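You operate a simulated robot arm through the tools that you are given. There is no shell and no other tool. Be economical: measure what you need, move in short steps, check, and stop when the job is done.

You are at the controls of a simulated robot arm. One attempt, no reset.

JOB
Lift the clear cover off, brush the dust off the model car and fit the cover back.
Fine: set the cover down on the desk; use the dust brush and stand it back; the car stays on its plinth.

Only the result counts: the job must be done as asked and must still hold three seconds after the hand-in. Knocking over, shifting, dropping, spilling or breaking anything else fails it. Lids that push on must go on centred and level and be pressed home; caps that screw on are set level and turned clockwise until they are tight.

ROBOT AND FRAMES
A 6-joint arm with a two-finger parallel gripper, fixed in place. Base frame: the origin is at the foot of the arm, x ahead of it, y to its left, z up; the work surface is at about z = 0.75. Readings come in m, rad, newtons and seconds.
With the tool pointing down near the work surface it reaches from about 0.16 to 0.74 m from the base axis. Its first joint turns from -2.897 to 2.897 rad. Payload 3.91 kg.
The tool frame sits at the grasp point between the pads (the TCP): z along the fingers, y along the line on which they close. The tips reach 0.03 m beyond it. Largest opening 0.11 m; finger width 0.02, thickness 0.01; the body of the gripper, 0.048 by 0.112 m, starts 0.055 m behind the TCP.
Orientation is that of the tool frame in the base frame, as [roll, pitch, yaw] about the fixed x, y, z axes, in that order (R = Rz(yaw) Ry(pitch) Rx(roll)). With the fingers straight down and closing along the base's y, the tool's x points along the base's -x, its y along +y and its z along -z.

CONTROLS
- The arm moves only by the tool play_rows. Its argument "series" is a list of rows, each a list of 7 numbers: the shift along the base's x, y, z in units of 100 mm (1.0 is 100 mm), then the turn, a rotation vector about the base's x, y, z in units of 120 degrees (1.0 is 120 degrees), then the finger opening in m, from 0 to 0.11. In form: [[x, y, z, rx, ry, rz, fingers], ...]. A call has 1 to 10 rows; each row is the pose to reach, as a shift and turn from the pose commanded when the call began. A call with a number of a shift or a turn outside -1 to 1 is refused whole. A row lasts 0.2 s, in which the tool goes at most 0.05 m and 0.15 rad; a call with a longer step from one row to the next is refused whole, and so is a gripper value outside its range. Where a pose cannot be reached the arm comes as near as it can. A force on the tool above 90 N (or 10 N above the force at the start of the call, whichever is more), or a blocked arm, ends the call early, and 0.2 s more pass. Each finger travels about 0.045 m/s and halts on what it meets, pressing with about 38 N; the grip force reading is that of the motor and also rises with nothing between the fingers. The clock runs only during rows and for 0.2 s after the last one: add rows that repeat a pose to give the fingers time. It gives the time, the measured TCP pose, the force on the tool (base axes), the opening and the grip force at its end, in the units of the frame above (readings bear some noise).
- Cameras (640 x 400 px; columns grow to the right, rows downward): "scene" is fixed at [0.2209, -0.5013, 1.3372]; the picture's right is [0.95, -0.31, 0.00], its down [-0.15, -0.47, -0.87] and it looks along [0.27, 0.83, -0.49] (base axes); focal length 306 px, centre (320, 200). "wrist" rides on the gripper at [-0.036, 0, -0.057] in the tool frame; the picture's right is [0.00, -1.00, 0.00], its down [0.97, 0.00, -0.24] and it looks along [0.24, 0.00, 0.97] (tool axes); focal length 218 px, centre (320, 200). There is no depth. A picture from a camera that has moved, and an enlarged one, comes with that camera's place and axes in the base frame and with its lens.
- capture(camera): a new picture of that camera. It takes no simulated time.
- lift_body(by): slides the trunk up (or, below 0, down) by that many m; the arm rides with it, the base frame stays. It gives what a move gives, with no picture.
- close_up(camera, box): a new picture of the part [left, top, right, bottom] of that camera's present view, enlarged. It takes no simulated time.
- finish_job(): hands the job in; it is judged then, once.

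Work in short steps. Places have to be worked out from the pictures, the camera data and where the tool is seen: move nearer, look again, correct. Check each grasp and each placing, and mend what went wrong. You have 120 turns and 64 pictures in all, those below and enlarged ones among them. Open the gripper and draw the arm clear of the work before you hand the job in, unless the task says otherwise; then end with one line.

The tools are called after "Request:" by a JSON object that holds its "api" and its "payload". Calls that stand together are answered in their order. play_rows: Moves the arm, as the interface text tells. Its arguments: {"type":"object","properties":{"series":{"type":"array","items":{"type":"array","items":{"type":"number"}}}},"required":["series"]} The other tools are called the same way: lift_body (by) slides the trunk up or down; capture (camera) takes a picture; close_up (camera, box) takes an enlarged picture of a part of a camera's view; finish_job () hands the job in.

At the start:

```text
time: 0.0
position: [0.4165, 0.2148, 1.1137]
tcp_rot: [-3.141, 0.001, -3.141]
contact_force: [0.0, 0.4, 0.1]
opening: 0.1099
grip_force: 0.1
trunk travel left (down, up): [-0.525, 0.065]
```

scene: 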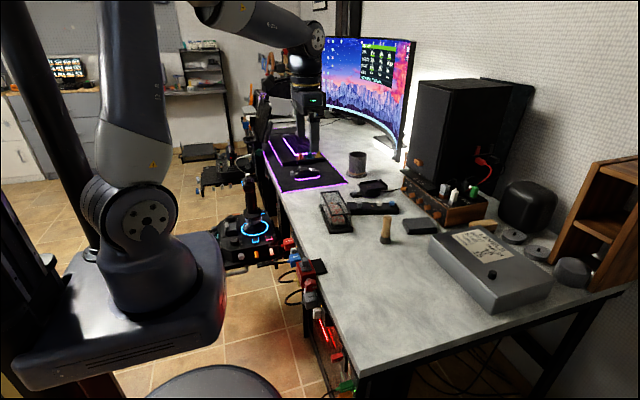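
wrist: 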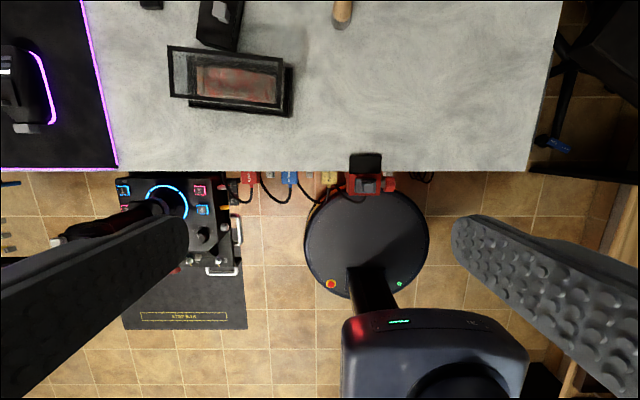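

I'll enlarge the area with the car, cover and brush to see the objects.

Request:
{"api": "close_up", "payload": {"camera": "scene", "box": [300, 140, 460, 240]}}

Request:
{"api": "close_up", "payload": {"camera": "wrist", "box": [140, 0, 400, 160]}}

```text
4.00 times, centred on (380, 190) of scene
camera zoom: at [0.2209, -0.5013, 1.3372], right [0.95, -0.31, 0.0], down [-0.15, -0.47, -0.87], along [0.27, 0.83, -0.49], focal length 1224 px, centre (80, 240)
```

zoom: 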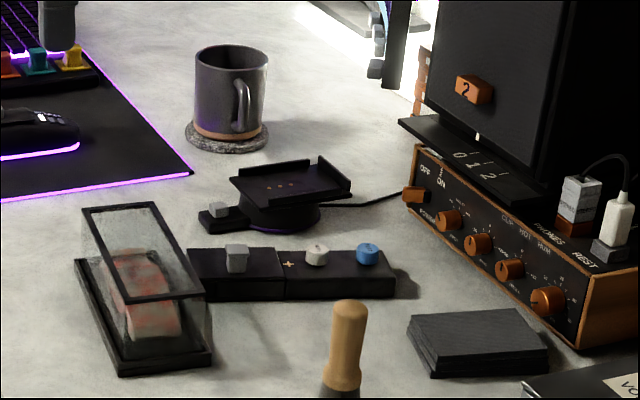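

```text
2.46 times, centred on (270, 80) of wrist
camera zoom: at [0.4538, 0.2153, 1.1716], right [0.0, -1.0, 0.0], down [-0.97, 0.0, 0.24], along [-0.24, 0.0, -0.97], focal length 537 px, centre (443, 495)
```

zoom: 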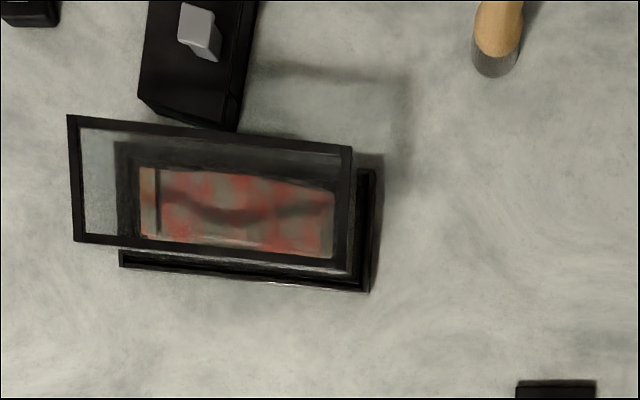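

I'll move over the cover at height for a better wrist view, and look at the brush in the scene camera.

Request:
{"api": "play_rows", "payload": {"series": [[0.25, 0.3, 0, 0, 0, 0, 0.11], [0.5, 0.6, 0, 0, 0, 0, 0.11], [0.7, 0.9, 0, 0, 0, 0, 0.11]]}}

Request:
{"api": "close_up", "payload": {"camera": "scene", "box": [350, 190, 450, 252]}}

Request:
{"api": "capture", "payload": {"camera": "wrist"}}

```text
time: 0.8
position: [0.4891, 0.3022, 1.1134]
tcp_rot: [-3.14, -0.001, -3.141]
contact_force: [0.5, 0.6, 0.3]
opening: 0.1098
grip_force: 0.0
trunk travel left (down, up): [-0.525, 0.065]
```

```text
6.40 times, centred on (400, 221) of scene
camera zoom: at [0.2209, -0.5013, 1.3372], right [0.95, -0.31, 0.0], down [-0.15, -0.47, -0.87], along [0.27, 0.83, -0.49], focal length 1959 px, centre (-192, 66)
```

zoom: 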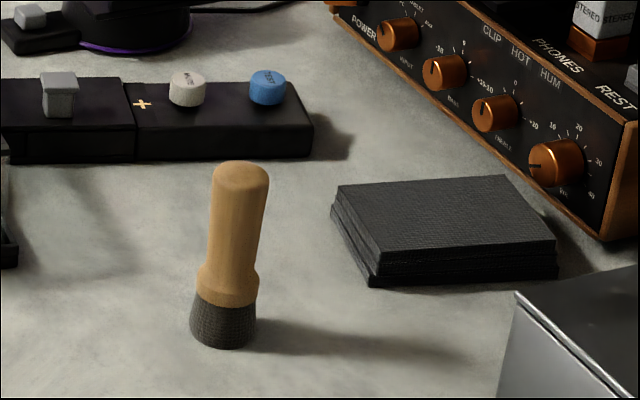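

```text
58 pictures are left
camera wrist: at [0.5246, 0.3023, 1.1725], right [0.0, -1.0, 0.0], down [-0.97, 0.0, 0.24], along [-0.24, 0.0, -0.97], focal length 218 px, centre (320, 200)
```

wrist: 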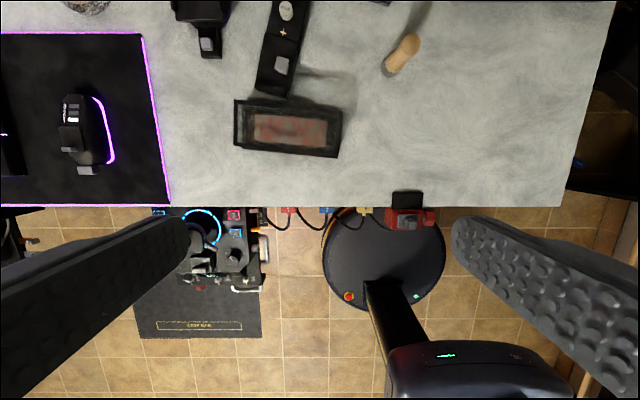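

The brush stands on its bristles. I'll turn the gripper so that it closes across the cover's width and go nearer above it.

Request:
{"api": "play_rows", "payload": {"series": [[0.06, 0.05, -0.1, 0, 0, 0.0696, 0.11], [0.12, 0.1, -0.2, 0, 0, 0.1392, 0.11], [0.18, 0.15, -0.3, 0, 0, 0.2088, 0.11], [0.24, 0.2, -0.4, 0, 0, 0.2784, 0.11], [0.3, 0.25, -0.5, 0, 0, 0.348, 0.11], [0.36, 0.3, -0.6, 0, 0, 0.4176, 0.11], [0.42, 0.35, -0.7, 0, 0, 0.4872, 0.11], [0.48, 0.4, -0.8, 0, 0, 0.5568, 0.11], [0.54, 0.45, -0.9, 0, 0, 0.6264, 0.11], [0.6, 0.5, -1.0, 0, 0, 0.696, 0.11]]}}

Request:
{"api": "capture", "payload": {"camera": "wrist"}}

Request:
{"api": "close_up", "payload": {"camera": "scene", "box": [280, 170, 400, 245]}}

```text
time: 3.0
position: [0.5475, 0.3551, 1.0143]
tcp_rot: [3.141, 0.001, -1.682]
contact_force: [-0.3, 0.2, -0.2]
opening: 0.1099
grip_force: 0.1
trunk travel left (down, up): [-0.525, 0.065]
```

```text
57 pictures are left
camera wrist: at [0.552, 0.391, 1.0718], right [0.99, -0.11, 0.0], down [-0.11, -0.96, 0.24], along [-0.03, -0.24, -0.97], focal length 218 px, centre (320, 200)
```

wrist: 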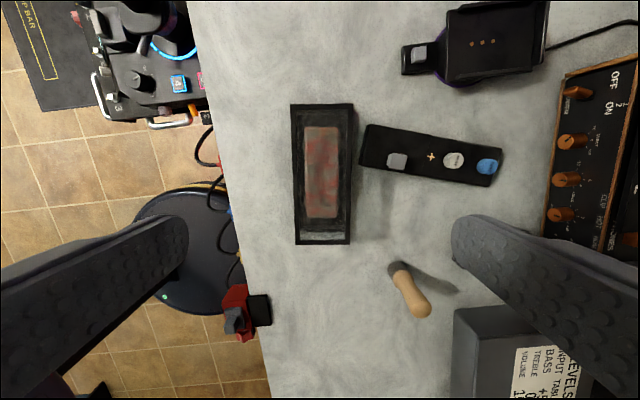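

```text
5.33 times, centred on (340, 208) of scene
camera zoom: at [0.2209, -0.5013, 1.3372], right [0.95, -0.31, 0.0], down [-0.15, -0.47, -0.87], along [0.27, 0.83, -0.49], focal length 1632 px, centre (213, 160)
```

zoom: 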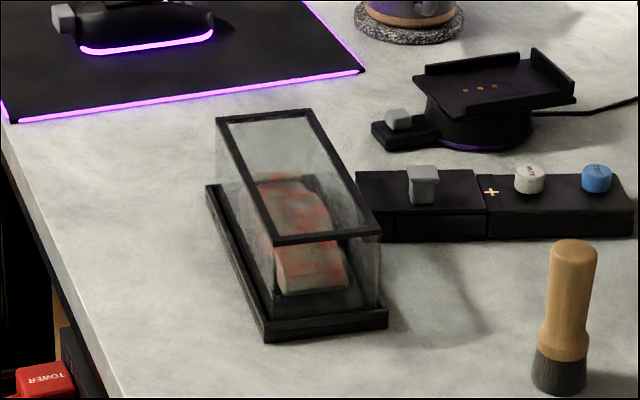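

Request:
{"api": "close_up", "payload": {"camera": "wrist", "box": [240, 80, 480, 250]}}

```text
2.35 times, centred on (360, 165) of wrist
camera zoom: at [0.552, 0.391, 1.0718], right [0.99, -0.11, 0.0], down [-0.11, -0.96, 0.24], along [-0.03, -0.24, -0.97], focal length 514 px, centre (226, 282)
```

zoom: 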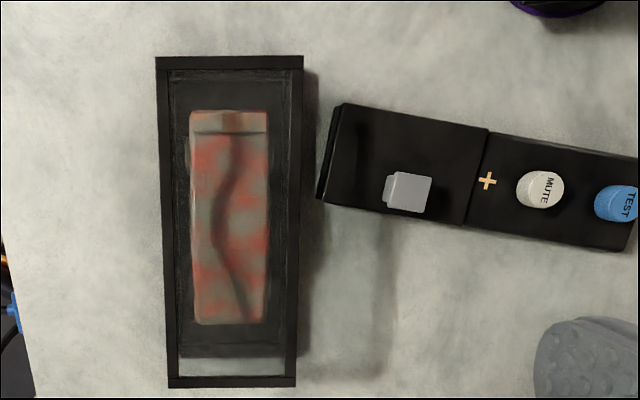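

Triangulating both views, the cover top is at about z 0.815, centred at (0.550, 0.3515), about 0.068 × 0.167 m, long axis 6° off y. I go halfway down and check.

Request:
{"api": "play_rows", "payload": {"series": [[0.025, -0.036, -0.3, 0, 0, 0.0035, 0.11], [0.025, -0.036, -0.7, 0, 0, 0.0035, 0.11], [0.025, -0.036, -1.0, 0, 0, 0.0035, 0.11]]}}

Request:
{"api": "capture", "payload": {"camera": "wrist"}}

Request:
{"api": "close_up", "payload": {"camera": "scene", "box": [280, 130, 440, 230]}}

```text
time: 3.8
position: [0.5509, 0.3519, 0.912]
tcp_rot: [-3.141, -0.001, -1.677]
contact_force: [-0.3, -0.8, -0.4]
opening: 0.1099
grip_force: 0.0
trunk travel left (down, up): [-0.525, 0.065]
```

```text
54 pictures are left
camera wrist: at [0.5548, 0.3874, 0.9691], right [0.99, -0.11, 0.0], down [-0.1, -0.97, 0.24], along [-0.03, -0.24, -0.97], focal length 218 px, centre (320, 200)
```

wrist: 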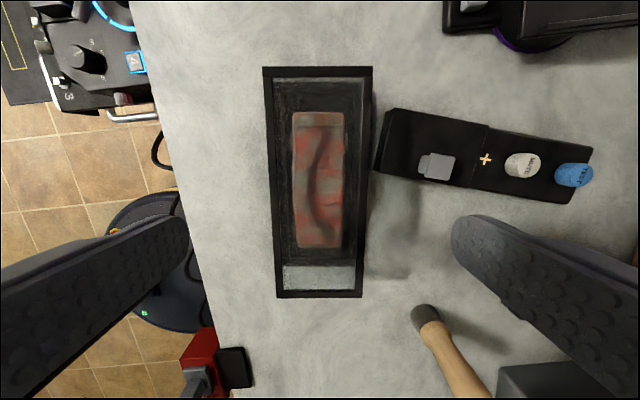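

```text
4.00 times, centred on (360, 180) of scene
camera zoom: at [0.2209, -0.5013, 1.3372], right [0.95, -0.31, 0.0], down [-0.15, -0.47, -0.87], along [0.27, 0.83, -0.49], focal length 1224 px, centre (160, 280)
```

zoom: 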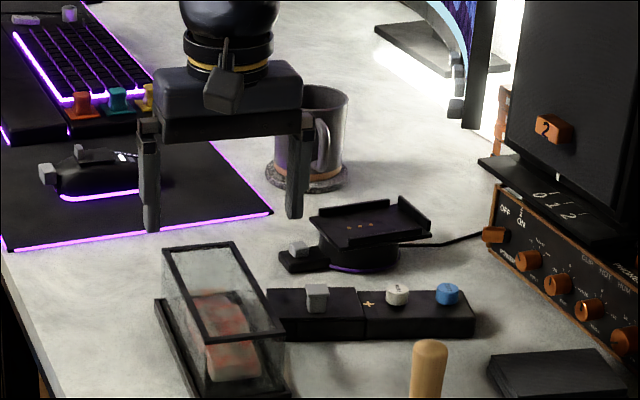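

Alignment is good to about 1 mm. Descending to z≈0.814 and closing on the cover.

Request:
{"api": "play_rows", "payload": {"series": [[-0.015, 0, -0.35, 0, 0, 0, 0.11], [-0.015, 0, -0.7, 0, 0, 0, 0.11], [-0.015, 0, -0.88, 0, 0, 0, 0.11], [-0.015, 0, -0.98, 0, 0, 0, 0.11], [-0.015, 0, -0.98, 0, 0, 0, 0.11]]}}

Request:
{"api": "close_up", "payload": {"camera": "scene", "box": [280, 145, 408, 225]}}

```text
time: 5.0
position: [0.5497, 0.3504, 0.8139]
tcp_rot: [3.141, -0.001, -1.678]
contact_force: [0.2, 0.0, 0.3]
opening: 0.1097
grip_force: 0.1
trunk travel left (down, up): [-0.525, 0.065]
```

```text
5.00 times, centred on (344, 185) of scene
camera zoom: at [0.2209, -0.5013, 1.3372], right [0.95, -0.31, 0.0], down [-0.15, -0.47, -0.87], along [0.27, 0.83, -0.49], focal length 1530 px, centre (200, 275)
```

zoom: 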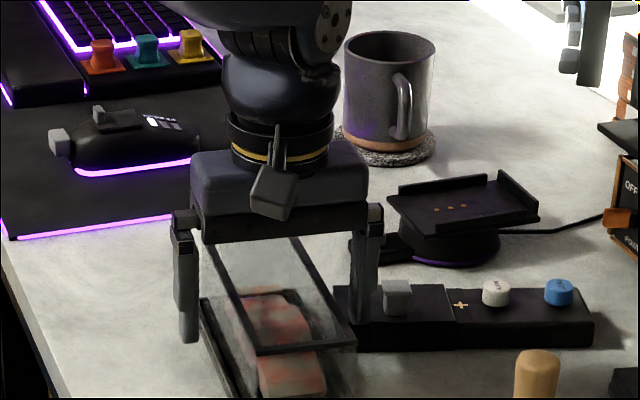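

Fingers straddle the cover clear of the module; closing.

Request:
{"api": "play_rows", "payload": {"series": [[0, 0, 0, 0, 0, 0, 0.09], [0, 0, 0, 0, 0, 0, 0.075], [0, 0, 0, 0, 0, 0, 0.06], [0, 0, 0, 0, 0, 0, 0.055], [0, 0, 0, 0, 0, 0, 0.055]]}}

Request:
{"api": "close_up", "payload": {"camera": "scene", "box": [280, 145, 408, 225]}}

```text
time: 6.2
position: [0.5483, 0.35, 0.8145]
tcp_rot: [3.141, 0.0, -1.678]
contact_force: [0.8, -0.1, 0.4]
opening: 0.0676
grip_force: 37.3
trunk travel left (down, up): [-0.525, 0.065]
```

```text
5.00 times, centred on (344, 185) of scene
camera zoom: at [0.2209, -0.5013, 1.3372], right [0.95, -0.31, 0.0], down [-0.15, -0.47, -0.87], along [0.27, 0.83, -0.49], focal length 1530 px, centre (200, 275)
```

zoom: 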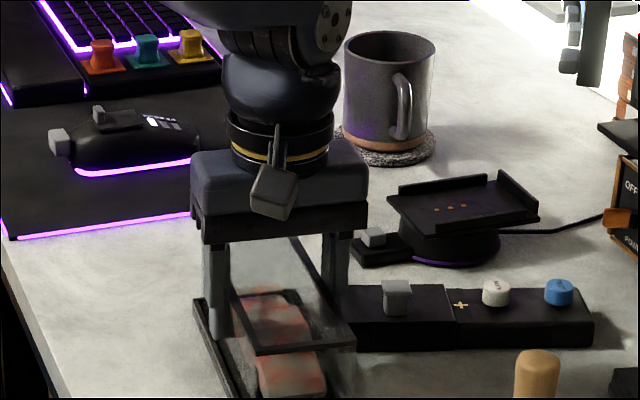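

Gripped at 0.0676 m (grasp pose 0.5483, 0.350, 0.8145). Lifting gently straight up.

Request:
{"api": "play_rows", "payload": {"series": [[0, 0, 0.05, 0, 0, 0, 0.055], [0, 0, 0.15, 0, 0, 0, 0.055], [0, 0, 0.3, 0, 0, 0, 0.055], [0, 0, 0.6, 0, 0, 0, 0.055], [0, 0, 0.9, 0, 0, 0, 0.055]]}}

Request:
{"api": "close_up", "payload": {"camera": "scene", "box": [280, 120, 440, 220]}}

```text
time: 7.4
position: [0.5482, 0.3514, 0.9061]
tcp_rot: [-3.141, -0.001, -1.676]
contact_force: [0.2, 0.4, -0.9]
opening: 0.0675
grip_force: 38.6
trunk travel left (down, up): [-0.525, 0.065]
```

```text
4.00 times, centred on (360, 170) of scene
camera zoom: at [0.2209, -0.5013, 1.3372], right [0.95, -0.31, 0.0], down [-0.15, -0.47, -0.87], along [0.27, 0.83, -0.49], focal length 1224 px, centre (160, 320)
```

zoom: 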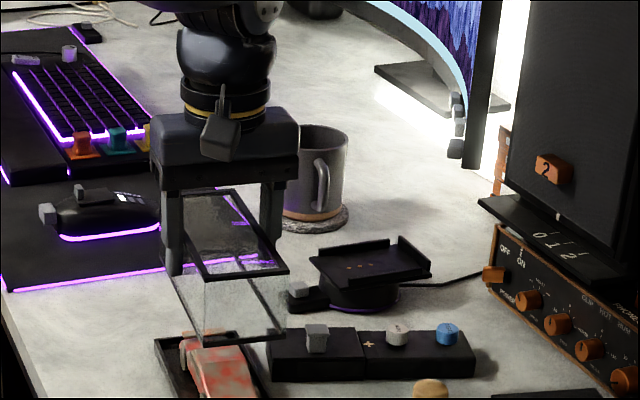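

The cover is free. Carrying it toward -y to the empty desk area around (0.53, 0.13).

Request:
{"api": "play_rows", "payload": {"series": [[-0.02, -0.2, 0, 0, 0, 0, 0.055], [-0.04, -0.5, 0, 0, 0, 0, 0.055], [-0.06, -0.8, 0, 0, 0, 0, 0.055], [-0.08, -1.0, 0, 0, 0, 0, 0.055]]}}

Request:
{"api": "play_rows", "payload": {"series": [[-0.02, -0.3, 0, 0, 0, 0, 0.055], [-0.05, -0.6, 0, 0, 0, 0, 0.055], [-0.08, -0.9, 0, 0, 0, 0, 0.055], [-0.1, -1.0, 0, 0, 0, 0, 0.055]]}}

Request:
{"api": "capture", "payload": {"camera": "wrist"}}

Request:
{"api": "close_up", "payload": {"camera": "scene", "box": [260, 120, 500, 270]}}

```text
time: 8.4
position: [0.542, 0.2516, 0.9064]
tcp_rot: [3.141, -0.001, -1.675]
contact_force: [0.3, -1.1, -1.2]
opening: 0.0676
grip_force: 38.2
trunk travel left (down, up): [-0.525, 0.065]
```

```text
time: 9.4
position: [0.5294, 0.1516, 0.9038]
tcp_rot: [3.142, 0.001, -1.676]
contact_force: [-0.5, -0.2, -1.3]
opening: 0.0674
grip_force: 38.2
trunk travel left (down, up): [-0.525, 0.065]
```

```text
49 pictures are left
camera wrist: at [0.5339, 0.1869, 0.9627], right [0.99, -0.11, 0.0], down [-0.1, -0.97, 0.24], along [-0.03, -0.24, -0.97], focal length 218 px, centre (320, 200)
```

wrist: 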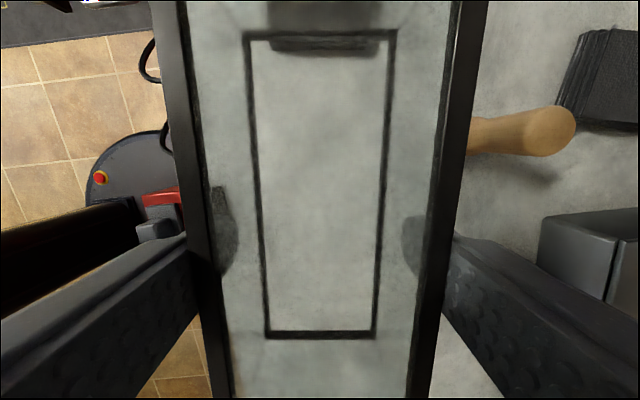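

```text
2.67 times, centred on (380, 195) of scene
camera zoom: at [0.2209, -0.5013, 1.3372], right [0.95, -0.31, 0.0], down [-0.15, -0.47, -0.87], along [0.27, 0.83, -0.49], focal length 816 px, centre (160, 213)
```

zoom: 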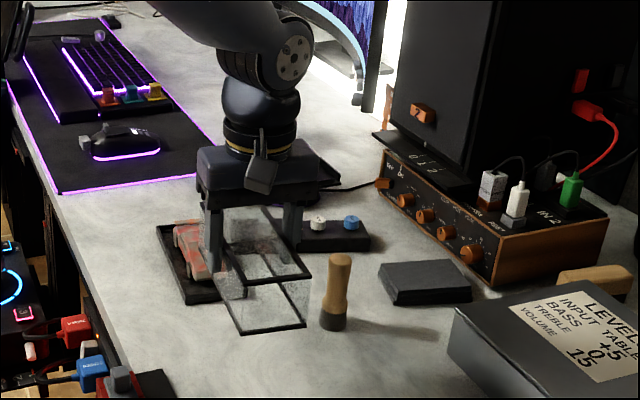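

The cover's lower rim is about 0.054 m below the TCP. I move another 2 cm in -y and lower to just above the desk.

Request:
{"api": "play_rows", "payload": {"series": [[0, -0.2, -0.2, 0, 0, 0, 0.055], [0, -0.2, -0.5, 0, 0, 0, 0.055], [0, -0.2, -0.8, 0, 0, 0, 0.055], [0, -0.2, -0.9, 0, 0, 0, 0.055], [0, -0.2, -0.93, 0, 0, 0, 0.055]]}}

Request:
{"api": "close_up", "payload": {"camera": "scene", "box": [310, 170, 438, 250]}}

```text
time: 10.6
position: [0.5315, 0.1322, 0.8116]
tcp_rot: [-3.141, 0.002, -1.678]
contact_force: [0.0, 0.7, -1.1]
opening: 0.0673
grip_force: 38.0
trunk travel left (down, up): [-0.525, 0.065]
```

```text
5.00 times, centred on (374, 210) of scene
camera zoom: at [0.2209, -0.5013, 1.3372], right [0.95, -0.31, 0.0], down [-0.15, -0.47, -0.87], along [0.27, 0.83, -0.49], focal length 1530 px, centre (50, 150)
```

zoom: 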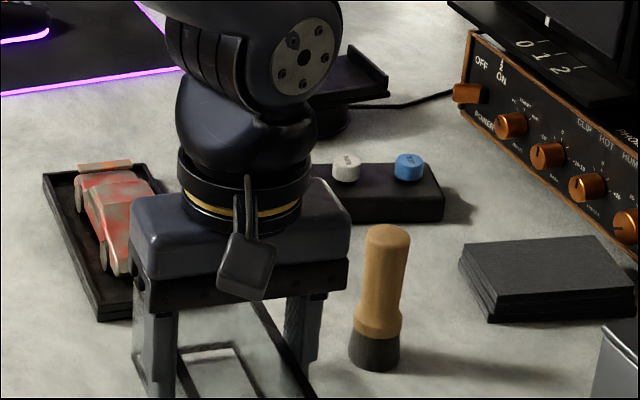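

Lowering by small steps to feel the desk.

Request:
{"api": "play_rows", "payload": {"series": [[0, 0, -0.01, 0, 0, 0, 0.055], [0, 0, -0.02, 0, 0, 0, 0.055], [0, 0, -0.03, 0, 0, 0, 0.055], [0, 0, -0.04, 0, 0, 0, 0.055], [0, 0, -0.05, 0, 0, 0, 0.055]]}}

```text
time: 11.8
position: [0.5315, 0.1337, 0.8081]
tcp_rot: [-3.141, 0.002, -1.677]
contact_force: [-0.6, -0.5, -0.7]
opening: 0.0675
grip_force: 38.0
trunk travel left (down, up): [-0.525, 0.065]
```

Request:
{"api": "play_rows", "payload": {"series": [[0, 0, -0.01, 0, 0, 0, 0.055], [0, 0, -0.02, 0, 0, 0, 0.055], [0, 0, -0.03, 0, 0, 0, 0.055]]}}

Request:
{"api": "capture", "payload": {"camera": "wrist"}}

```text
time: 12.6
position: [0.532, 0.1322, 0.8068]
tcp_rot: [-3.137, 0.002, -1.677]
contact_force: [1.1, -3.7, 21.5]
opening: 0.0676
grip_force: 38.3
trunk travel left (down, up): [-0.525, 0.065]
```

```text
46 pictures are left
camera wrist: at [0.5351, 0.1679, 0.8643], right [0.99, -0.11, 0.0], down [-0.1, -0.97, 0.24], along [-0.02, -0.24, -0.97], focal length 218 px, centre (320, 200)
```

wrist: 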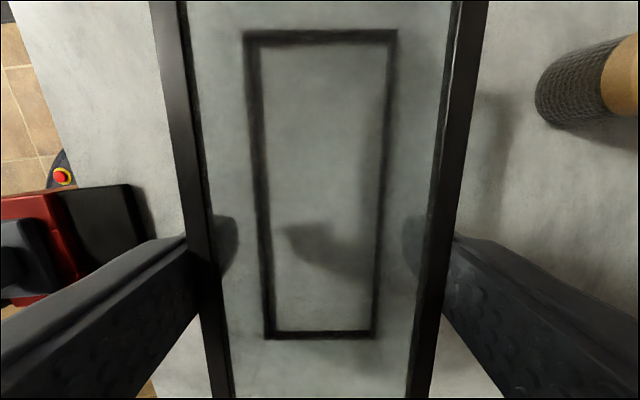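

Contact with the desk (21 N). Releasing to 0.09 and rising.

Request:
{"api": "play_rows", "payload": {"series": [[0, 0, 0.02, 0, 0, 0, 0.055], [0, 0, 0.02, 0, 0, 0, 0.08], [0, 0, 0.02, 0, 0, 0, 0.09], [0, 0, 0.02, 0, 0, 0, 0.09], [0, 0, 0.3, 0, 0, 0, 0.09], [0, 0, 0.7, 0, 0, 0, 0.09], [0, 0, 1.0, 0, 0, 0, 0.09]]}}

Request:
{"api": "capture", "payload": {"camera": "wrist"}}

Request:
{"api": "close_up", "payload": {"camera": "scene", "box": [290, 160, 450, 260]}}

```text
time: 14.2
position: [0.5328, 0.1296, 0.904]
tcp_rot: [3.141, -0.001, -1.678]
contact_force: [-0.1, -0.5, 0.2]
opening: 0.0903
grip_force: 0.1
trunk travel left (down, up): [-0.525, 0.065]
```

```text
45 pictures are left
camera wrist: at [0.5371, 0.166, 0.9622], right [0.99, -0.11, 0.0], down [-0.1, -0.97, 0.24], along [-0.03, -0.24, -0.97], focal length 218 px, centre (320, 200)
```

wrist: 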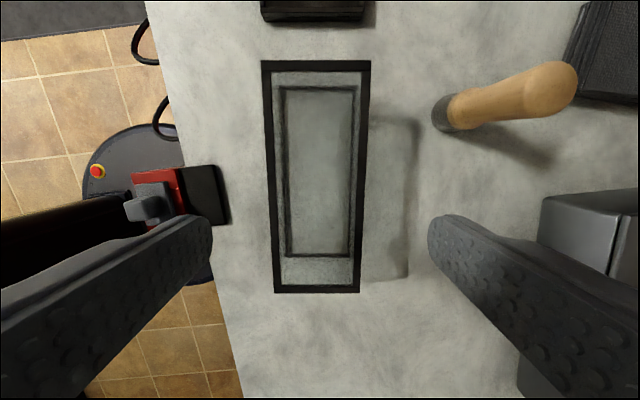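

```text
4.00 times, centred on (370, 210) of scene
camera zoom: at [0.2209, -0.5013, 1.3372], right [0.95, -0.31, 0.0], down [-0.15, -0.47, -0.87], along [0.27, 0.83, -0.49], focal length 1224 px, centre (120, 160)
```

zoom: 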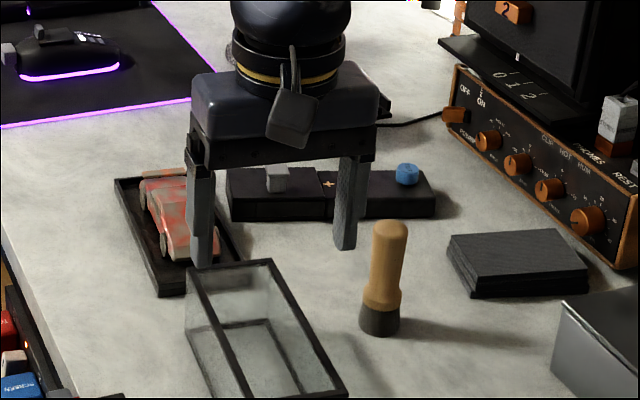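

Cover is standing on the desk. The brush stands upright at about (0.657, 0.179), top z≈0.84. Moving above it.

Request:
{"api": "play_rows", "payload": {"series": [[0.3, 0.1, 0.2, 0, 0, 0, 0.09], [0.6, 0.25, 0.3, 0, 0, 0, 0.09], [0.9, 0.4, 0.3, 0, 0, 0, 0.09]]}}

Request:
{"api": "play_rows", "payload": {"series": [[0.34, 0.09, 0, 0, 0, 0, 0.09]]}}

Request:
{"api": "capture", "payload": {"camera": "wrist"}}

Request:
{"api": "close_up", "payload": {"camera": "scene", "box": [330, 140, 490, 240]}}

```text
time: 15.0
position: [0.6223, 0.1712, 0.9334]
tcp_rot: [-3.141, 0.0, -1.678]
contact_force: [-0.1, -0.3, 0.4]
opening: 0.0899
grip_force: 0.1
trunk travel left (down, up): [-0.525, 0.065]
```

```text
time: 15.4
position: [0.6537, 0.1817, 0.9337]
tcp_rot: [-3.141, 0.0, -1.676]
contact_force: [0.0, 0.5, 0.6]
opening: 0.0901
grip_force: 0.1
trunk travel left (down, up): [-0.525, 0.065]
```

```text
43 pictures are left
camera wrist: at [0.6588, 0.2178, 0.9919], right [0.99, -0.11, 0.0], down [-0.1, -0.97, 0.24], along [-0.03, -0.24, -0.97], focal length 218 px, centre (320, 200)
```

wrist: 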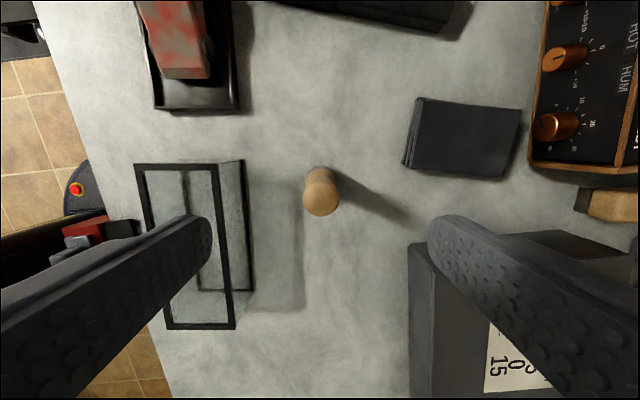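

```text
4.00 times, centred on (410, 190) of scene
camera zoom: at [0.2209, -0.5013, 1.3372], right [0.95, -0.31, 0.0], down [-0.15, -0.47, -0.87], along [0.27, 0.83, -0.49], focal length 1224 px, centre (-40, 240)
```

zoom: 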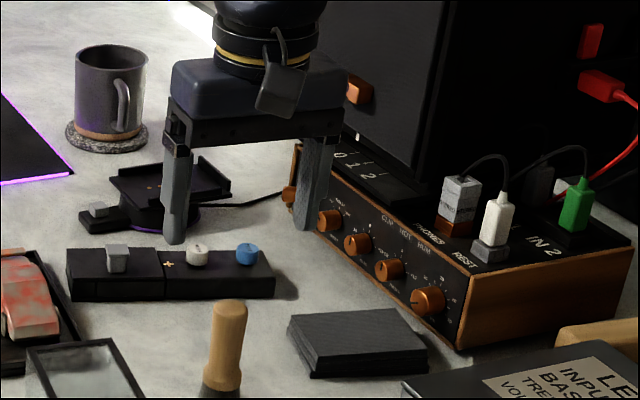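

Brush axis aligns with the TCP. Descending and closing on the handle.

Request:
{"api": "play_rows", "payload": {"series": [[0.01, -0.01, -0.4, 0, 0, 0, 0.09], [0.01, -0.01, -0.8, 0, 0, 0, 0.09], [0.01, -0.01, -1.0, 0, 0, 0, 0.09]]}}

Request:
{"api": "play_rows", "payload": {"series": [[0, 0, -0.13, 0, 0, 0, 0.09], [0, 0, -0.13, 0, 0, 0, 0.07], [0, 0, -0.13, 0, 0, 0, 0.05], [0, 0, -0.13, 0, 0, 0, 0.03], [0, 0, -0.13, 0, 0, 0, 0.015], [0, 0, -0.13, 0, 0, 0, 0.01], [0, 0, -0.13, 0, 0, 0, 0.01]]}}

Request:
{"api": "close_up", "payload": {"camera": "scene", "box": [330, 160, 458, 240]}}

```text
time: 16.2
position: [0.6549, 0.1819, 0.835]
tcp_rot: [-3.141, 0.0, -1.677]
contact_force: [0.5, 1.1, 0.8]
opening: 0.0901
grip_force: 0.0
trunk travel left (down, up): [-0.525, 0.065]
```

```text
time: 17.8
position: [0.655, 0.1787, 0.8219]
tcp_rot: [3.14, -0.002, -1.677]
contact_force: [-0.1, 0.0, -0.9]
opening: 0.0238
grip_force: 38.2
trunk travel left (down, up): [-0.525, 0.065]
```

```text
5.00 times, centred on (394, 200) of scene
camera zoom: at [0.2209, -0.5013, 1.3372], right [0.95, -0.31, 0.0], down [-0.15, -0.47, -0.87], along [0.27, 0.83, -0.49], focal length 1530 px, centre (-50, 200)
```

zoom: 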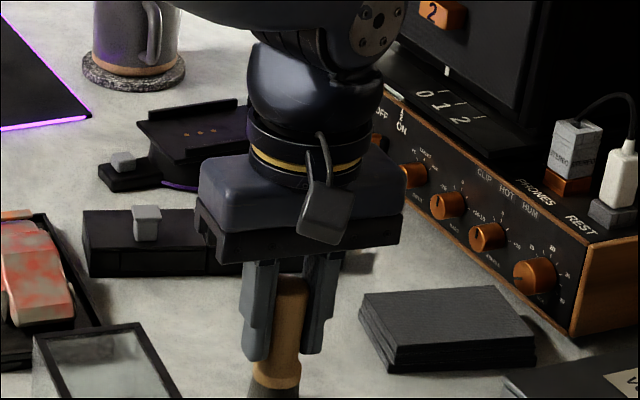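

Brush gripped (opening 0.024). Lifting 0.1 m and viewing the car.

Request:
{"api": "play_rows", "payload": {"series": [[0, 0, 0.1, 0, 0, 0, 0.01], [0, 0, 0.4, 0, 0, 0, 0.01], [0, 0, 0.8, 0, 0, 0, 0.01], [0, 0, 1.0, 0, 0, 0, 0.01]]}}

Request:
{"api": "play_rows", "payload": {"series": [[-0.15, 0.3, 0, 0, 0, 0, 0.01], [-0.3, 0.6, 0, 0, 0, 0, 0.01], [-0.4, 0.8, 0, 0, 0, 0, 0.01]]}}

Request:
{"api": "capture", "payload": {"camera": "wrist"}}

Request:
{"api": "close_up", "payload": {"camera": "scene", "box": [300, 140, 460, 240]}}

```text
time: 18.8
position: [0.6572, 0.1807, 0.9196]
tcp_rot: [3.14, -0.001, -1.677]
contact_force: [-0.3, 0.6, -1.0]
opening: 0.0237
grip_force: 37.8
trunk travel left (down, up): [-0.525, 0.065]
```

```text
time: 19.6
position: [0.6135, 0.2627, 0.9214]
tcp_rot: [-3.141, 0.001, -1.678]
contact_force: [0.3, 0.9, 0.3]
opening: 0.0236
grip_force: 37.9
trunk travel left (down, up): [-0.525, 0.065]
```

```text
40 pictures are left
camera wrist: at [0.6184, 0.2981, 0.9791], right [0.99, -0.11, 0.0], down [-0.1, -0.97, 0.24], along [-0.03, -0.24, -0.97], focal length 218 px, centre (320, 200)
```

wrist: 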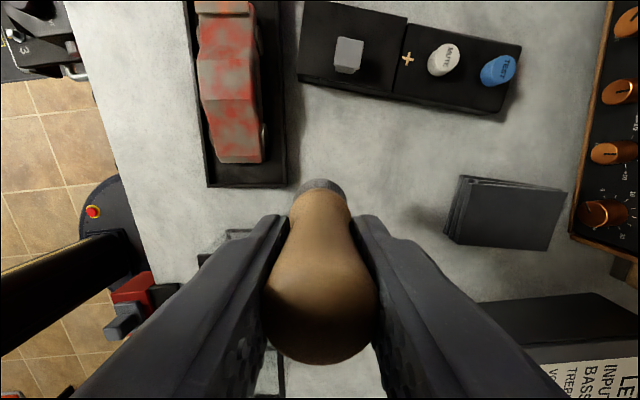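

```text
4.00 times, centred on (380, 190) of scene
camera zoom: at [0.2209, -0.5013, 1.3372], right [0.95, -0.31, 0.0], down [-0.15, -0.47, -0.87], along [0.27, 0.83, -0.49], focal length 1224 px, centre (80, 240)
```

zoom: 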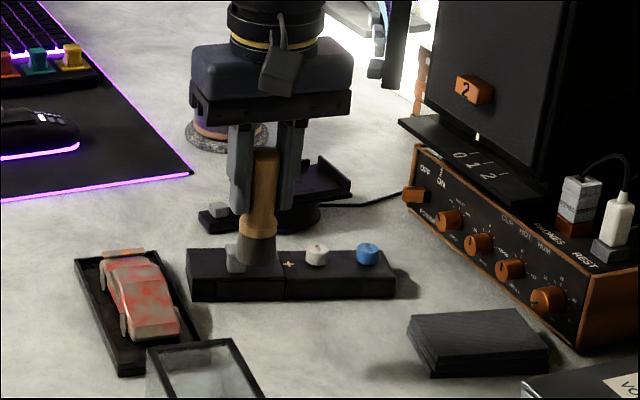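

Request:
{"api": "close_up", "payload": {"camera": "scene", "box": [312, 195, 360, 235]}}

Request:
{"api": "close_up", "payload": {"camera": "wrist", "box": [160, 0, 340, 200]}}

```text
10.00 times, centred on (336, 215) of scene
camera zoom: at [0.2209, -0.5013, 1.3372], right [0.95, -0.31, 0.0], down [-0.15, -0.47, -0.87], along [0.27, 0.83, -0.49], focal length 3061 px, centre (160, 50)
```

zoom: 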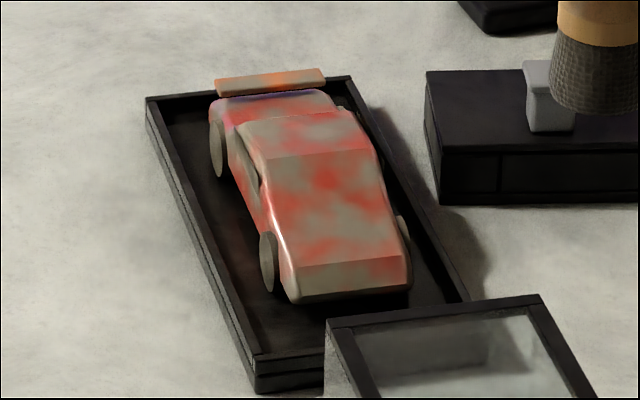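

```text
2.00 times, centred on (250, 100) of wrist
camera zoom: at [0.6184, 0.2981, 0.9791], right [0.99, -0.11, 0.0], down [-0.1, -0.97, 0.24], along [-0.03, -0.24, -0.97], focal length 436 px, centre (460, 400)
```

zoom: 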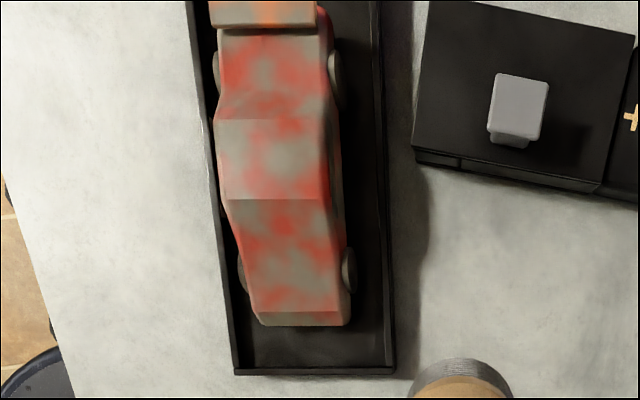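

The car roof is at z≈0.79, nose ≈0.775 (y≈0.295), spoiler ≈0.783 (y≈0.405); brush tip is ≈0.072 below the TCP. Moving over the roof and down to just above it.

Request:
{"api": "play_rows", "payload": {"series": [[-0.2, 0.3, 0, 0, 0, 0, 0.01], [-0.4, 0.6, 0, 0, 0, 0, 0.01], [-0.6, 0.87, 0, 0, 0, 0, 0.01], [-0.62, 0.89, -0.25, 0, 0, 0, 0.01], [-0.62, 0.89, -0.45, 0, 0, 0, 0.01], [-0.62, 0.89, -0.52, 0, 0, 0, 0.01]]}}

Request:
{"api": "capture", "payload": {"camera": "wrist"}}

Request:
{"api": "close_up", "payload": {"camera": "scene", "box": [300, 180, 380, 235]}}

```text
time: 21.0
position: [0.5549, 0.3498, 0.871]
tcp_rot: [-3.141, 0.001, -1.678]
contact_force: [-0.3, -0.7, -0.4]
opening: 0.0235
grip_force: 38.7
trunk travel left (down, up): [-0.525, 0.065]
```

```text
36 pictures are left
camera wrist: at [0.5582, 0.3855, 0.9286], right [0.99, -0.11, 0.0], down [-0.1, -0.97, 0.24], along [-0.03, -0.24, -0.97], focal length 218 px, centre (320, 200)
```

wrist: 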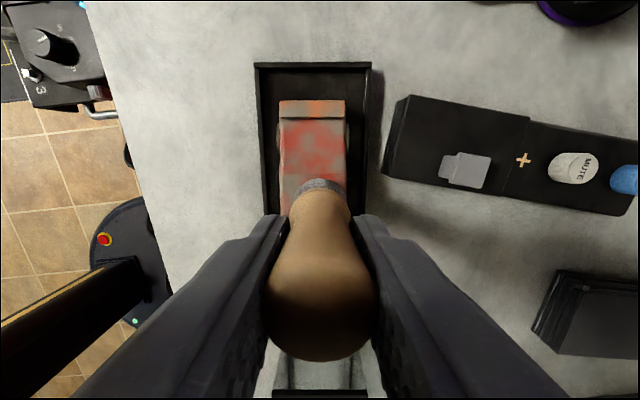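

```text
7.27 times, centred on (340, 208) of scene
camera zoom: at [0.2209, -0.5013, 1.3372], right [0.95, -0.31, 0.0], down [-0.15, -0.47, -0.87], along [0.27, 0.83, -0.49], focal length 2226 px, centre (174, 146)
```

zoom: 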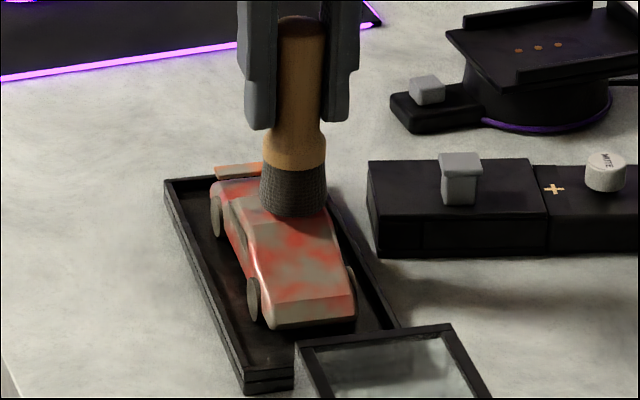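

Brush is just above the roof, ~4 mm right of the centreline. Correcting and lowering by millimetres until contact is felt.

Request:
{"api": "play_rows", "payload": {"series": [[-0.04, 0, -0.03, 0, 0, 0, 0.01], [-0.04, 0, -0.05, 0, 0, 0, 0.01], [-0.04, 0, -0.06, 0, 0, 0, 0.01], [-0.04, 0, -0.07, 0, 0, 0, 0.01]]}}

```text
time: 22.0
position: [0.5502, 0.3483, 0.8652]
tcp_rot: [-3.137, 0.003, -1.676]
contact_force: [1.7, -0.4, 18.4]
opening: 0.0239
grip_force: 37.7
trunk travel left (down, up): [-0.525, 0.065]
```

Roof contact felt (18 N). Easing up ~1 mm and making a short light stroke along the car, then looking.

Request:
{"api": "play_rows", "payload": {"series": [[0, 0, 0.01, 0, 0, 0, 0.01], [0.01, 0.1, 0.01, 0, 0, 0, 0.01], [0.02, 0.2, 0.01, 0, 0, 0, 0.01], [0.01, 0.1, 0.01, 0, 0, 0, 0.01], [0, 0, 0.01, 0, 0, 0, 0.01], [-0.01, -0.1, 0.01, 0, 0, 0, 0.01], [-0.01, -0.1, 0.01, 0, 0, 0, 0.01]]}}

Request:
{"api": "close_up", "payload": {"camera": "scene", "box": [300, 180, 380, 235]}}

Request:
{"api": "capture", "payload": {"camera": "wrist"}}

```text
time: 23.6
position: [0.5491, 0.3393, 0.8629]
tcp_rot: [-3.141, 0.001, -1.677]
contact_force: [-1.7, 7.2, 20.2]
opening: 0.0233
grip_force: 37.7
trunk travel left (down, up): [-0.525, 0.065]
```

```text
7.27 times, centred on (340, 208) of scene
camera zoom: at [0.2209, -0.5013, 1.3372], right [0.95, -0.31, 0.0], down [-0.15, -0.47, -0.87], along [0.27, 0.83, -0.49], focal length 2226 px, centre (174, 146)
```

zoom: 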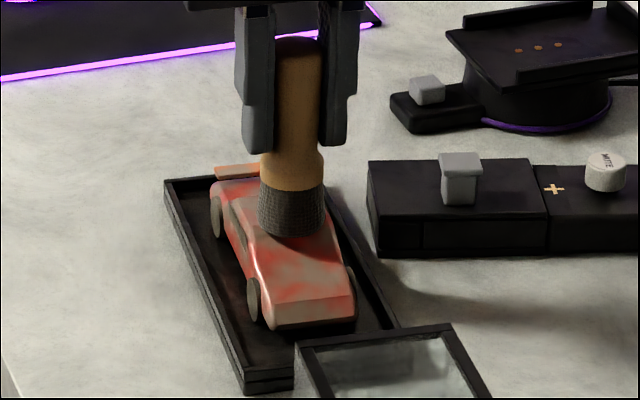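

```text
33 pictures are left
camera wrist: at [0.5534, 0.3755, 0.9219], right [0.99, -0.11, 0.0], down [-0.1, -0.97, 0.24], along [-0.02, -0.24, -0.97], focal length 218 px, centre (320, 200)
```

wrist: 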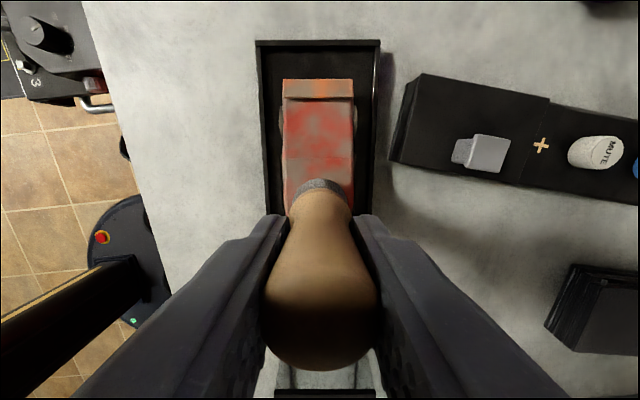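

The grey has begun to fade and the car hasn't shifted. Continuing with roof strokes in three lanes with slightly lighter pressure.

Request:
{"api": "play_rows", "payload": {"series": [[0, 0, 0.01, 0, 0, 0, 0.01], [0.02, 0.17, 0.01, 0, 0, 0, 0.01], [0.035, 0.33, 0.01, 0, 0, 0, 0.01], [0.135, 0.33, 0.01, 0, 0, 0, 0.01], [0.12, 0.17, 0.01, 0, 0, 0, 0.01], [0.1, 0, 0.01, 0, 0, 0, 0.01], [-0.1, 0, 0.01, 0, 0, 0, 0.01], [-0.08, 0.17, 0.01, 0, 0, 0, 0.01], [-0.065, 0.33, 0.01, 0, 0, 0, 0.01], [0.035, 0.33, 0.01, 0, 0, 0, 0.01]]}}

Request:
{"api": "close_up", "payload": {"camera": "scene", "box": [300, 180, 380, 235]}}

```text
time: 25.8
position: [0.5515, 0.3719, 0.8624]
tcp_rot: [-3.141, 0.0, -1.677]
contact_force: [0.8, 0.9, 2.2]
opening: 0.0235
grip_force: 38.2
trunk travel left (down, up): [-0.525, 0.065]
```

```text
7.27 times, centred on (340, 208) of scene
camera zoom: at [0.2209, -0.5013, 1.3372], right [0.95, -0.31, 0.0], down [-0.15, -0.47, -0.87], along [0.27, 0.83, -0.49], focal length 2226 px, centre (174, 146)
```

zoom: 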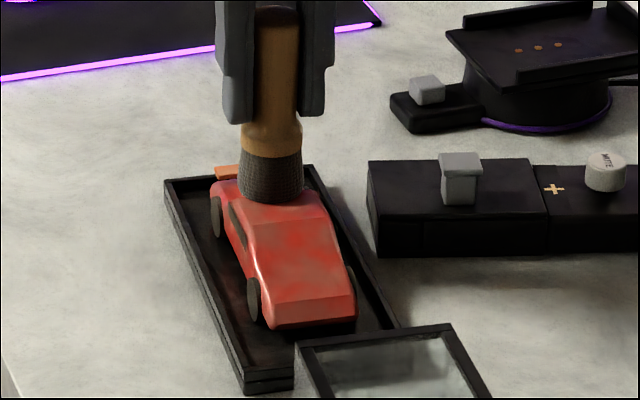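

The dust fades with each stroke. Repeating the lanes.

Request:
{"api": "play_rows", "payload": {"series": [[-0.02, -0.16, -0.005, 0, 0, 0, 0.01], [-0.035, -0.33, -0.005, 0, 0, 0, 0.01], [0.065, -0.33, -0.005, 0, 0, 0, 0.01], [0.08, -0.16, -0.005, 0, 0, 0, 0.01], [0.1, 0, -0.005, 0, 0, 0, 0.01], [-0.1, 0, -0.005, 0, 0, 0, 0.01], [-0.12, -0.16, -0.005, 0, 0, 0, 0.01], [-0.135, -0.33, -0.005, 0, 0, 0, 0.01], [-0.035, -0.33, -0.005, 0, 0, 0, 0.01], [0, 0, -0.005, 0, 0, 0, 0.01]]}}

Request:
{"api": "close_up", "payload": {"camera": "scene", "box": [300, 180, 380, 235]}}

```text
time: 28.0
position: [0.5527, 0.3713, 0.8666]
tcp_rot: [-3.141, 0.0, -1.677]
contact_force: [0.6, 1.0, -0.5]
opening: 0.0233
grip_force: 38.3
trunk travel left (down, up): [-0.525, 0.065]
```

```text
7.27 times, centred on (340, 208) of scene
camera zoom: at [0.2209, -0.5013, 1.3372], right [0.95, -0.31, 0.0], down [-0.15, -0.47, -0.87], along [0.27, 0.83, -0.49], focal length 2226 px, centre (174, 146)
```

zoom: 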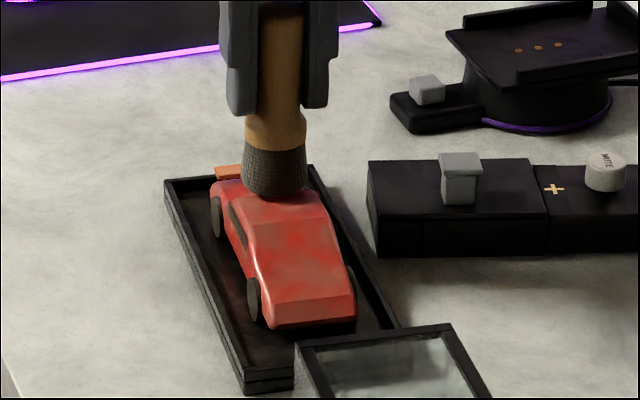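

Contact was lost on that pass. Feeling down again over the roof centre.

Request:
{"api": "play_rows", "payload": {"series": [[-0.02, -0.2, 0, 0, 0, 0, 0.01], [-0.02, -0.2, -0.01, 0, 0, 0, 0.01], [-0.02, -0.2, -0.02, 0, 0, 0, 0.01]]}}

```text
time: 28.8
position: [0.5518, 0.3514, 0.8643]
tcp_rot: [-3.141, 0.0, -1.678]
contact_force: [-1.1, -0.8, 2.7]
opening: 0.0235
grip_force: 37.5
trunk travel left (down, up): [-0.525, 0.065]
```

Request:
{"api": "play_rows", "payload": {"series": [[0, 0, -0.01, 0, 0, 0, 0.01], [0.015, 0.15, -0.01, 0, 0, 0, 0.01], [0, 0, -0.01, 0, 0, 0, 0.01], [-0.015, -0.15, -0.01, 0, 0, 0, 0.01], [0.065, -0.15, -0.01, 0, 0, 0, 0.01], [0.095, 0.15, -0.01, 0, 0, 0, 0.01], [-0.065, 0.15, -0.01, 0, 0, 0, 0.01], [-0.08, 0, -0.01, 0, 0, 0, 0.01], [-0.095, -0.15, -0.01, 0, 0, 0, 0.01], [0, 0, -0.01, 0, 0, 0, 0.01]]}}

Request:
{"api": "close_up", "payload": {"camera": "scene", "box": [300, 180, 380, 235]}}

```text
time: 31.0
position: [0.5493, 0.3494, 0.8636]
tcp_rot: [-3.141, -0.003, -1.678]
contact_force: [-2.3, -5.1, 18.9]
opening: 0.0234
grip_force: 38.1
trunk travel left (down, up): [-0.525, 0.065]
```

```text
7.27 times, centred on (340, 208) of scene
camera zoom: at [0.2209, -0.5013, 1.3372], right [0.95, -0.31, 0.0], down [-0.15, -0.47, -0.87], along [0.27, 0.83, -0.49], focal length 2226 px, centre (174, 146)
```

zoom: 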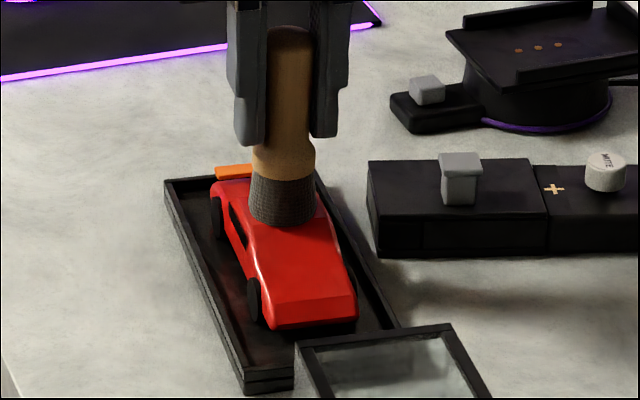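

The car is now bright red and clean. One more short pass for margin, then lift straight up.

Request:
{"api": "play_rows", "payload": {"series": [[0.015, 0.12, 0.003, 0, 0, 0, 0.01], [0, 0, 0.003, 0, 0, 0, 0.01], [-0.015, -0.12, 0.003, 0, 0, 0, 0.01], [0, 0, 0.003, 0, 0, 0, 0.01], [0, 0, 0.1, 0, 0, 0, 0.01], [0, 0, 0.4, 0, 0, 0, 0.01], [0, 0, 0.65, 0, 0, 0, 0.01]]}}

Request:
{"api": "close_up", "payload": {"camera": "scene", "box": [300, 160, 396, 220]}}

Request:
{"api": "capture", "payload": {"camera": "wrist"}}

```text
time: 32.6
position: [0.5532, 0.3521, 0.9252]
tcp_rot: [-3.14, 0.001, -1.678]
contact_force: [0.1, 0.0, -0.8]
opening: 0.0234
grip_force: 37.7
trunk travel left (down, up): [-0.525, 0.065]
```

```text
6.67 times, centred on (348, 190) of scene
camera zoom: at [0.2209, -0.5013, 1.3372], right [0.95, -0.31, 0.0], down [-0.15, -0.47, -0.87], along [0.27, 0.83, -0.49], focal length 2041 px, centre (133, 267)
```

zoom: 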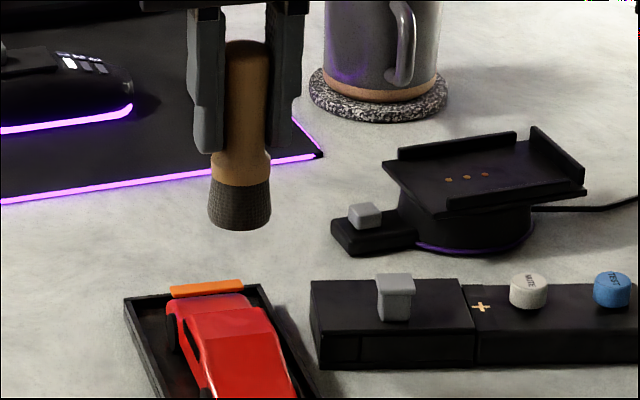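

```text
28 pictures are left
camera wrist: at [0.5565, 0.3884, 0.983], right [0.99, -0.11, 0.0], down [-0.1, -0.97, 0.24], along [-0.03, -0.24, -0.97], focal length 218 px, centre (320, 200)
```

wrist: 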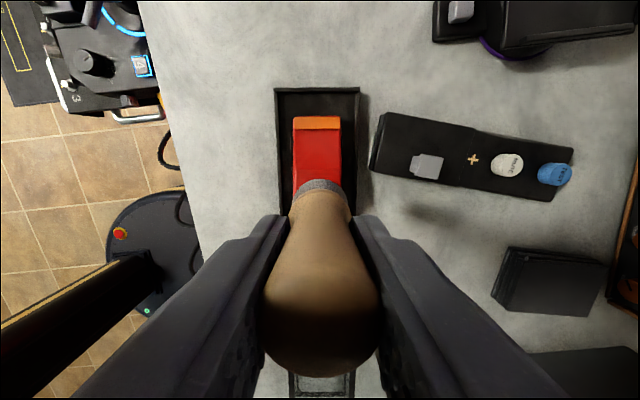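

Clean. Now returning the brush to its spot at (0.655, 0.179).

Request:
{"api": "play_rows", "payload": {"series": [[0.2, -0.25, 0, 0, 0, 0, 0.01], [0.4, -0.5, 0, 0, 0, 0, 0.01], [0.6, -0.8, 0, 0, 0, 0, 0.01], [0.7, -0.9, 0, 0, 0, 0, 0.01]]}}

Request:
{"api": "play_rows", "payload": {"series": [[0.2, -0.3, 0, 0, 0, 0, 0.01], [0.33, -0.6, 0, 0, 0, 0, 0.01], [0.33, -0.82, 0, 0, 0, 0, 0.01], [0.33, -0.82, -0.4, 0, 0, 0, 0.01], [0.33, -0.82, -0.8, 0, 0, 0, 0.01], [0.33, -0.82, -0.92, 0, 0, 0, 0.01], [0.33, -0.82, -0.92, 0, 0, 0, 0.01]]}}

Request:
{"api": "close_up", "payload": {"camera": "scene", "box": [350, 190, 446, 250]}}

```text
time: 33.6
position: [0.6199, 0.2599, 0.9239]
tcp_rot: [-3.141, 0.0, -1.676]
contact_force: [0.6, -0.1, 0.2]
opening: 0.0233
grip_force: 38.0
trunk travel left (down, up): [-0.525, 0.065]
```

```text
time: 35.2
position: [0.6539, 0.1747, 0.8333]
tcp_rot: [3.141, 0.0, -1.677]
contact_force: [-1.3, -0.3, -1.2]
opening: 0.0234
grip_force: 38.2
trunk travel left (down, up): [-0.525, 0.065]
```

```text
6.67 times, centred on (398, 220) of scene
camera zoom: at [0.2209, -0.5013, 1.3372], right [0.95, -0.31, 0.0], down [-0.15, -0.47, -0.87], along [0.27, 0.83, -0.49], focal length 2041 px, centre (-200, 67)
```

zoom: 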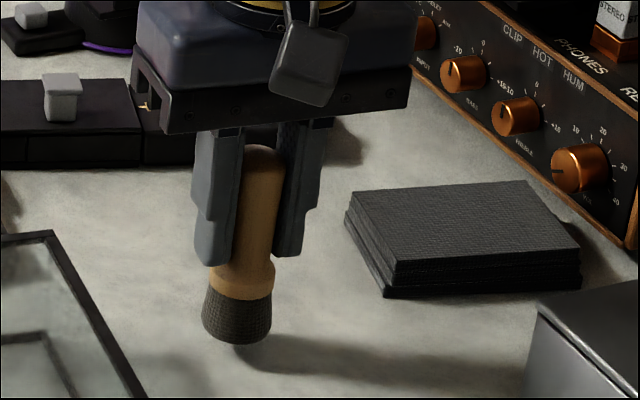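

About 8 mm above the desk; stepping down to feel it.

Request:
{"api": "play_rows", "payload": {"series": [[0, 0.03, -0.05, 0, 0, 0, 0.01], [0, 0.03, -0.08, 0, 0, 0, 0.01], [0, 0.03, -0.09, 0, 0, 0, 0.01]]}}

```text
time: 36.0
position: [0.6539, 0.1821, 0.8249]
tcp_rot: [-3.141, 0.0, -1.677]
contact_force: [1.4, -0.5, -0.3]
opening: 0.0237
grip_force: 38.0
trunk travel left (down, up): [-0.525, 0.065]
```

Request:
{"api": "play_rows", "payload": {"series": [[0, 0, -0.01, 0, 0, 0, 0.01], [0, 0, -0.02, 0, 0, 0, 0.01], [0, 0, -0.025, 0, 0, 0, 0.01]]}}

Request:
{"api": "close_up", "payload": {"camera": "scene", "box": [350, 190, 446, 250]}}

```text
time: 36.8
position: [0.6527, 0.1822, 0.8225]
tcp_rot: [3.141, 0.001, -1.677]
contact_force: [0.2, -0.2, -0.3]
opening: 0.0235
grip_force: 38.1
trunk travel left (down, up): [-0.525, 0.065]
```

```text
6.67 times, centred on (398, 220) of scene
camera zoom: at [0.2209, -0.5013, 1.3372], right [0.95, -0.31, 0.0], down [-0.15, -0.47, -0.87], along [0.27, 0.83, -0.49], focal length 2041 px, centre (-200, 67)
```

zoom: 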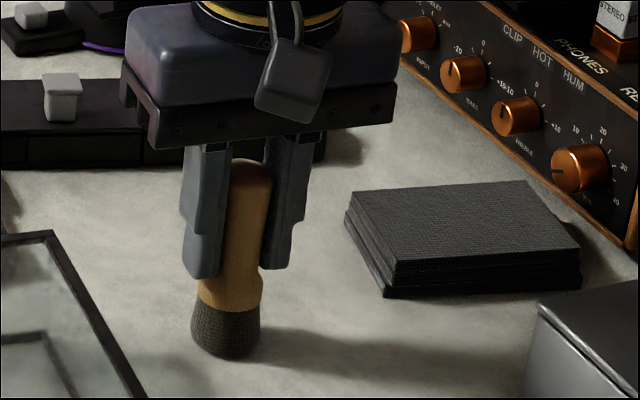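

Request:
{"api": "play_rows", "payload": {"series": [[0.02, 0, -0.01, 0, 0, 0, 0.01], [0.02, 0, -0.015, 0, 0, 0, 0.01], [0.02, 0, -0.02, 0, 0, 0, 0.01]]}}

```text
time: 37.6
position: [0.6543, 0.1836, 0.8208]
tcp_rot: [3.14, -0.001, -1.677]
contact_force: [0.0, -0.4, -0.7]
opening: 0.0234
grip_force: 38.3
trunk travel left (down, up): [-0.525, 0.065]
```

Request:
{"api": "play_rows", "payload": {"series": [[0, 0, -0.008, 0, 0, 0, 0.01], [0, 0, -0.016, 0, 0, 0, 0.01]]}}

```text
time: 38.2
position: [0.6537, 0.1818, 0.8187]
tcp_rot: [-3.139, 0.0, -1.676]
contact_force: [0.8, 0.3, 3.5]
opening: 0.0234
grip_force: 38.4
trunk travel left (down, up): [-0.525, 0.065]
```

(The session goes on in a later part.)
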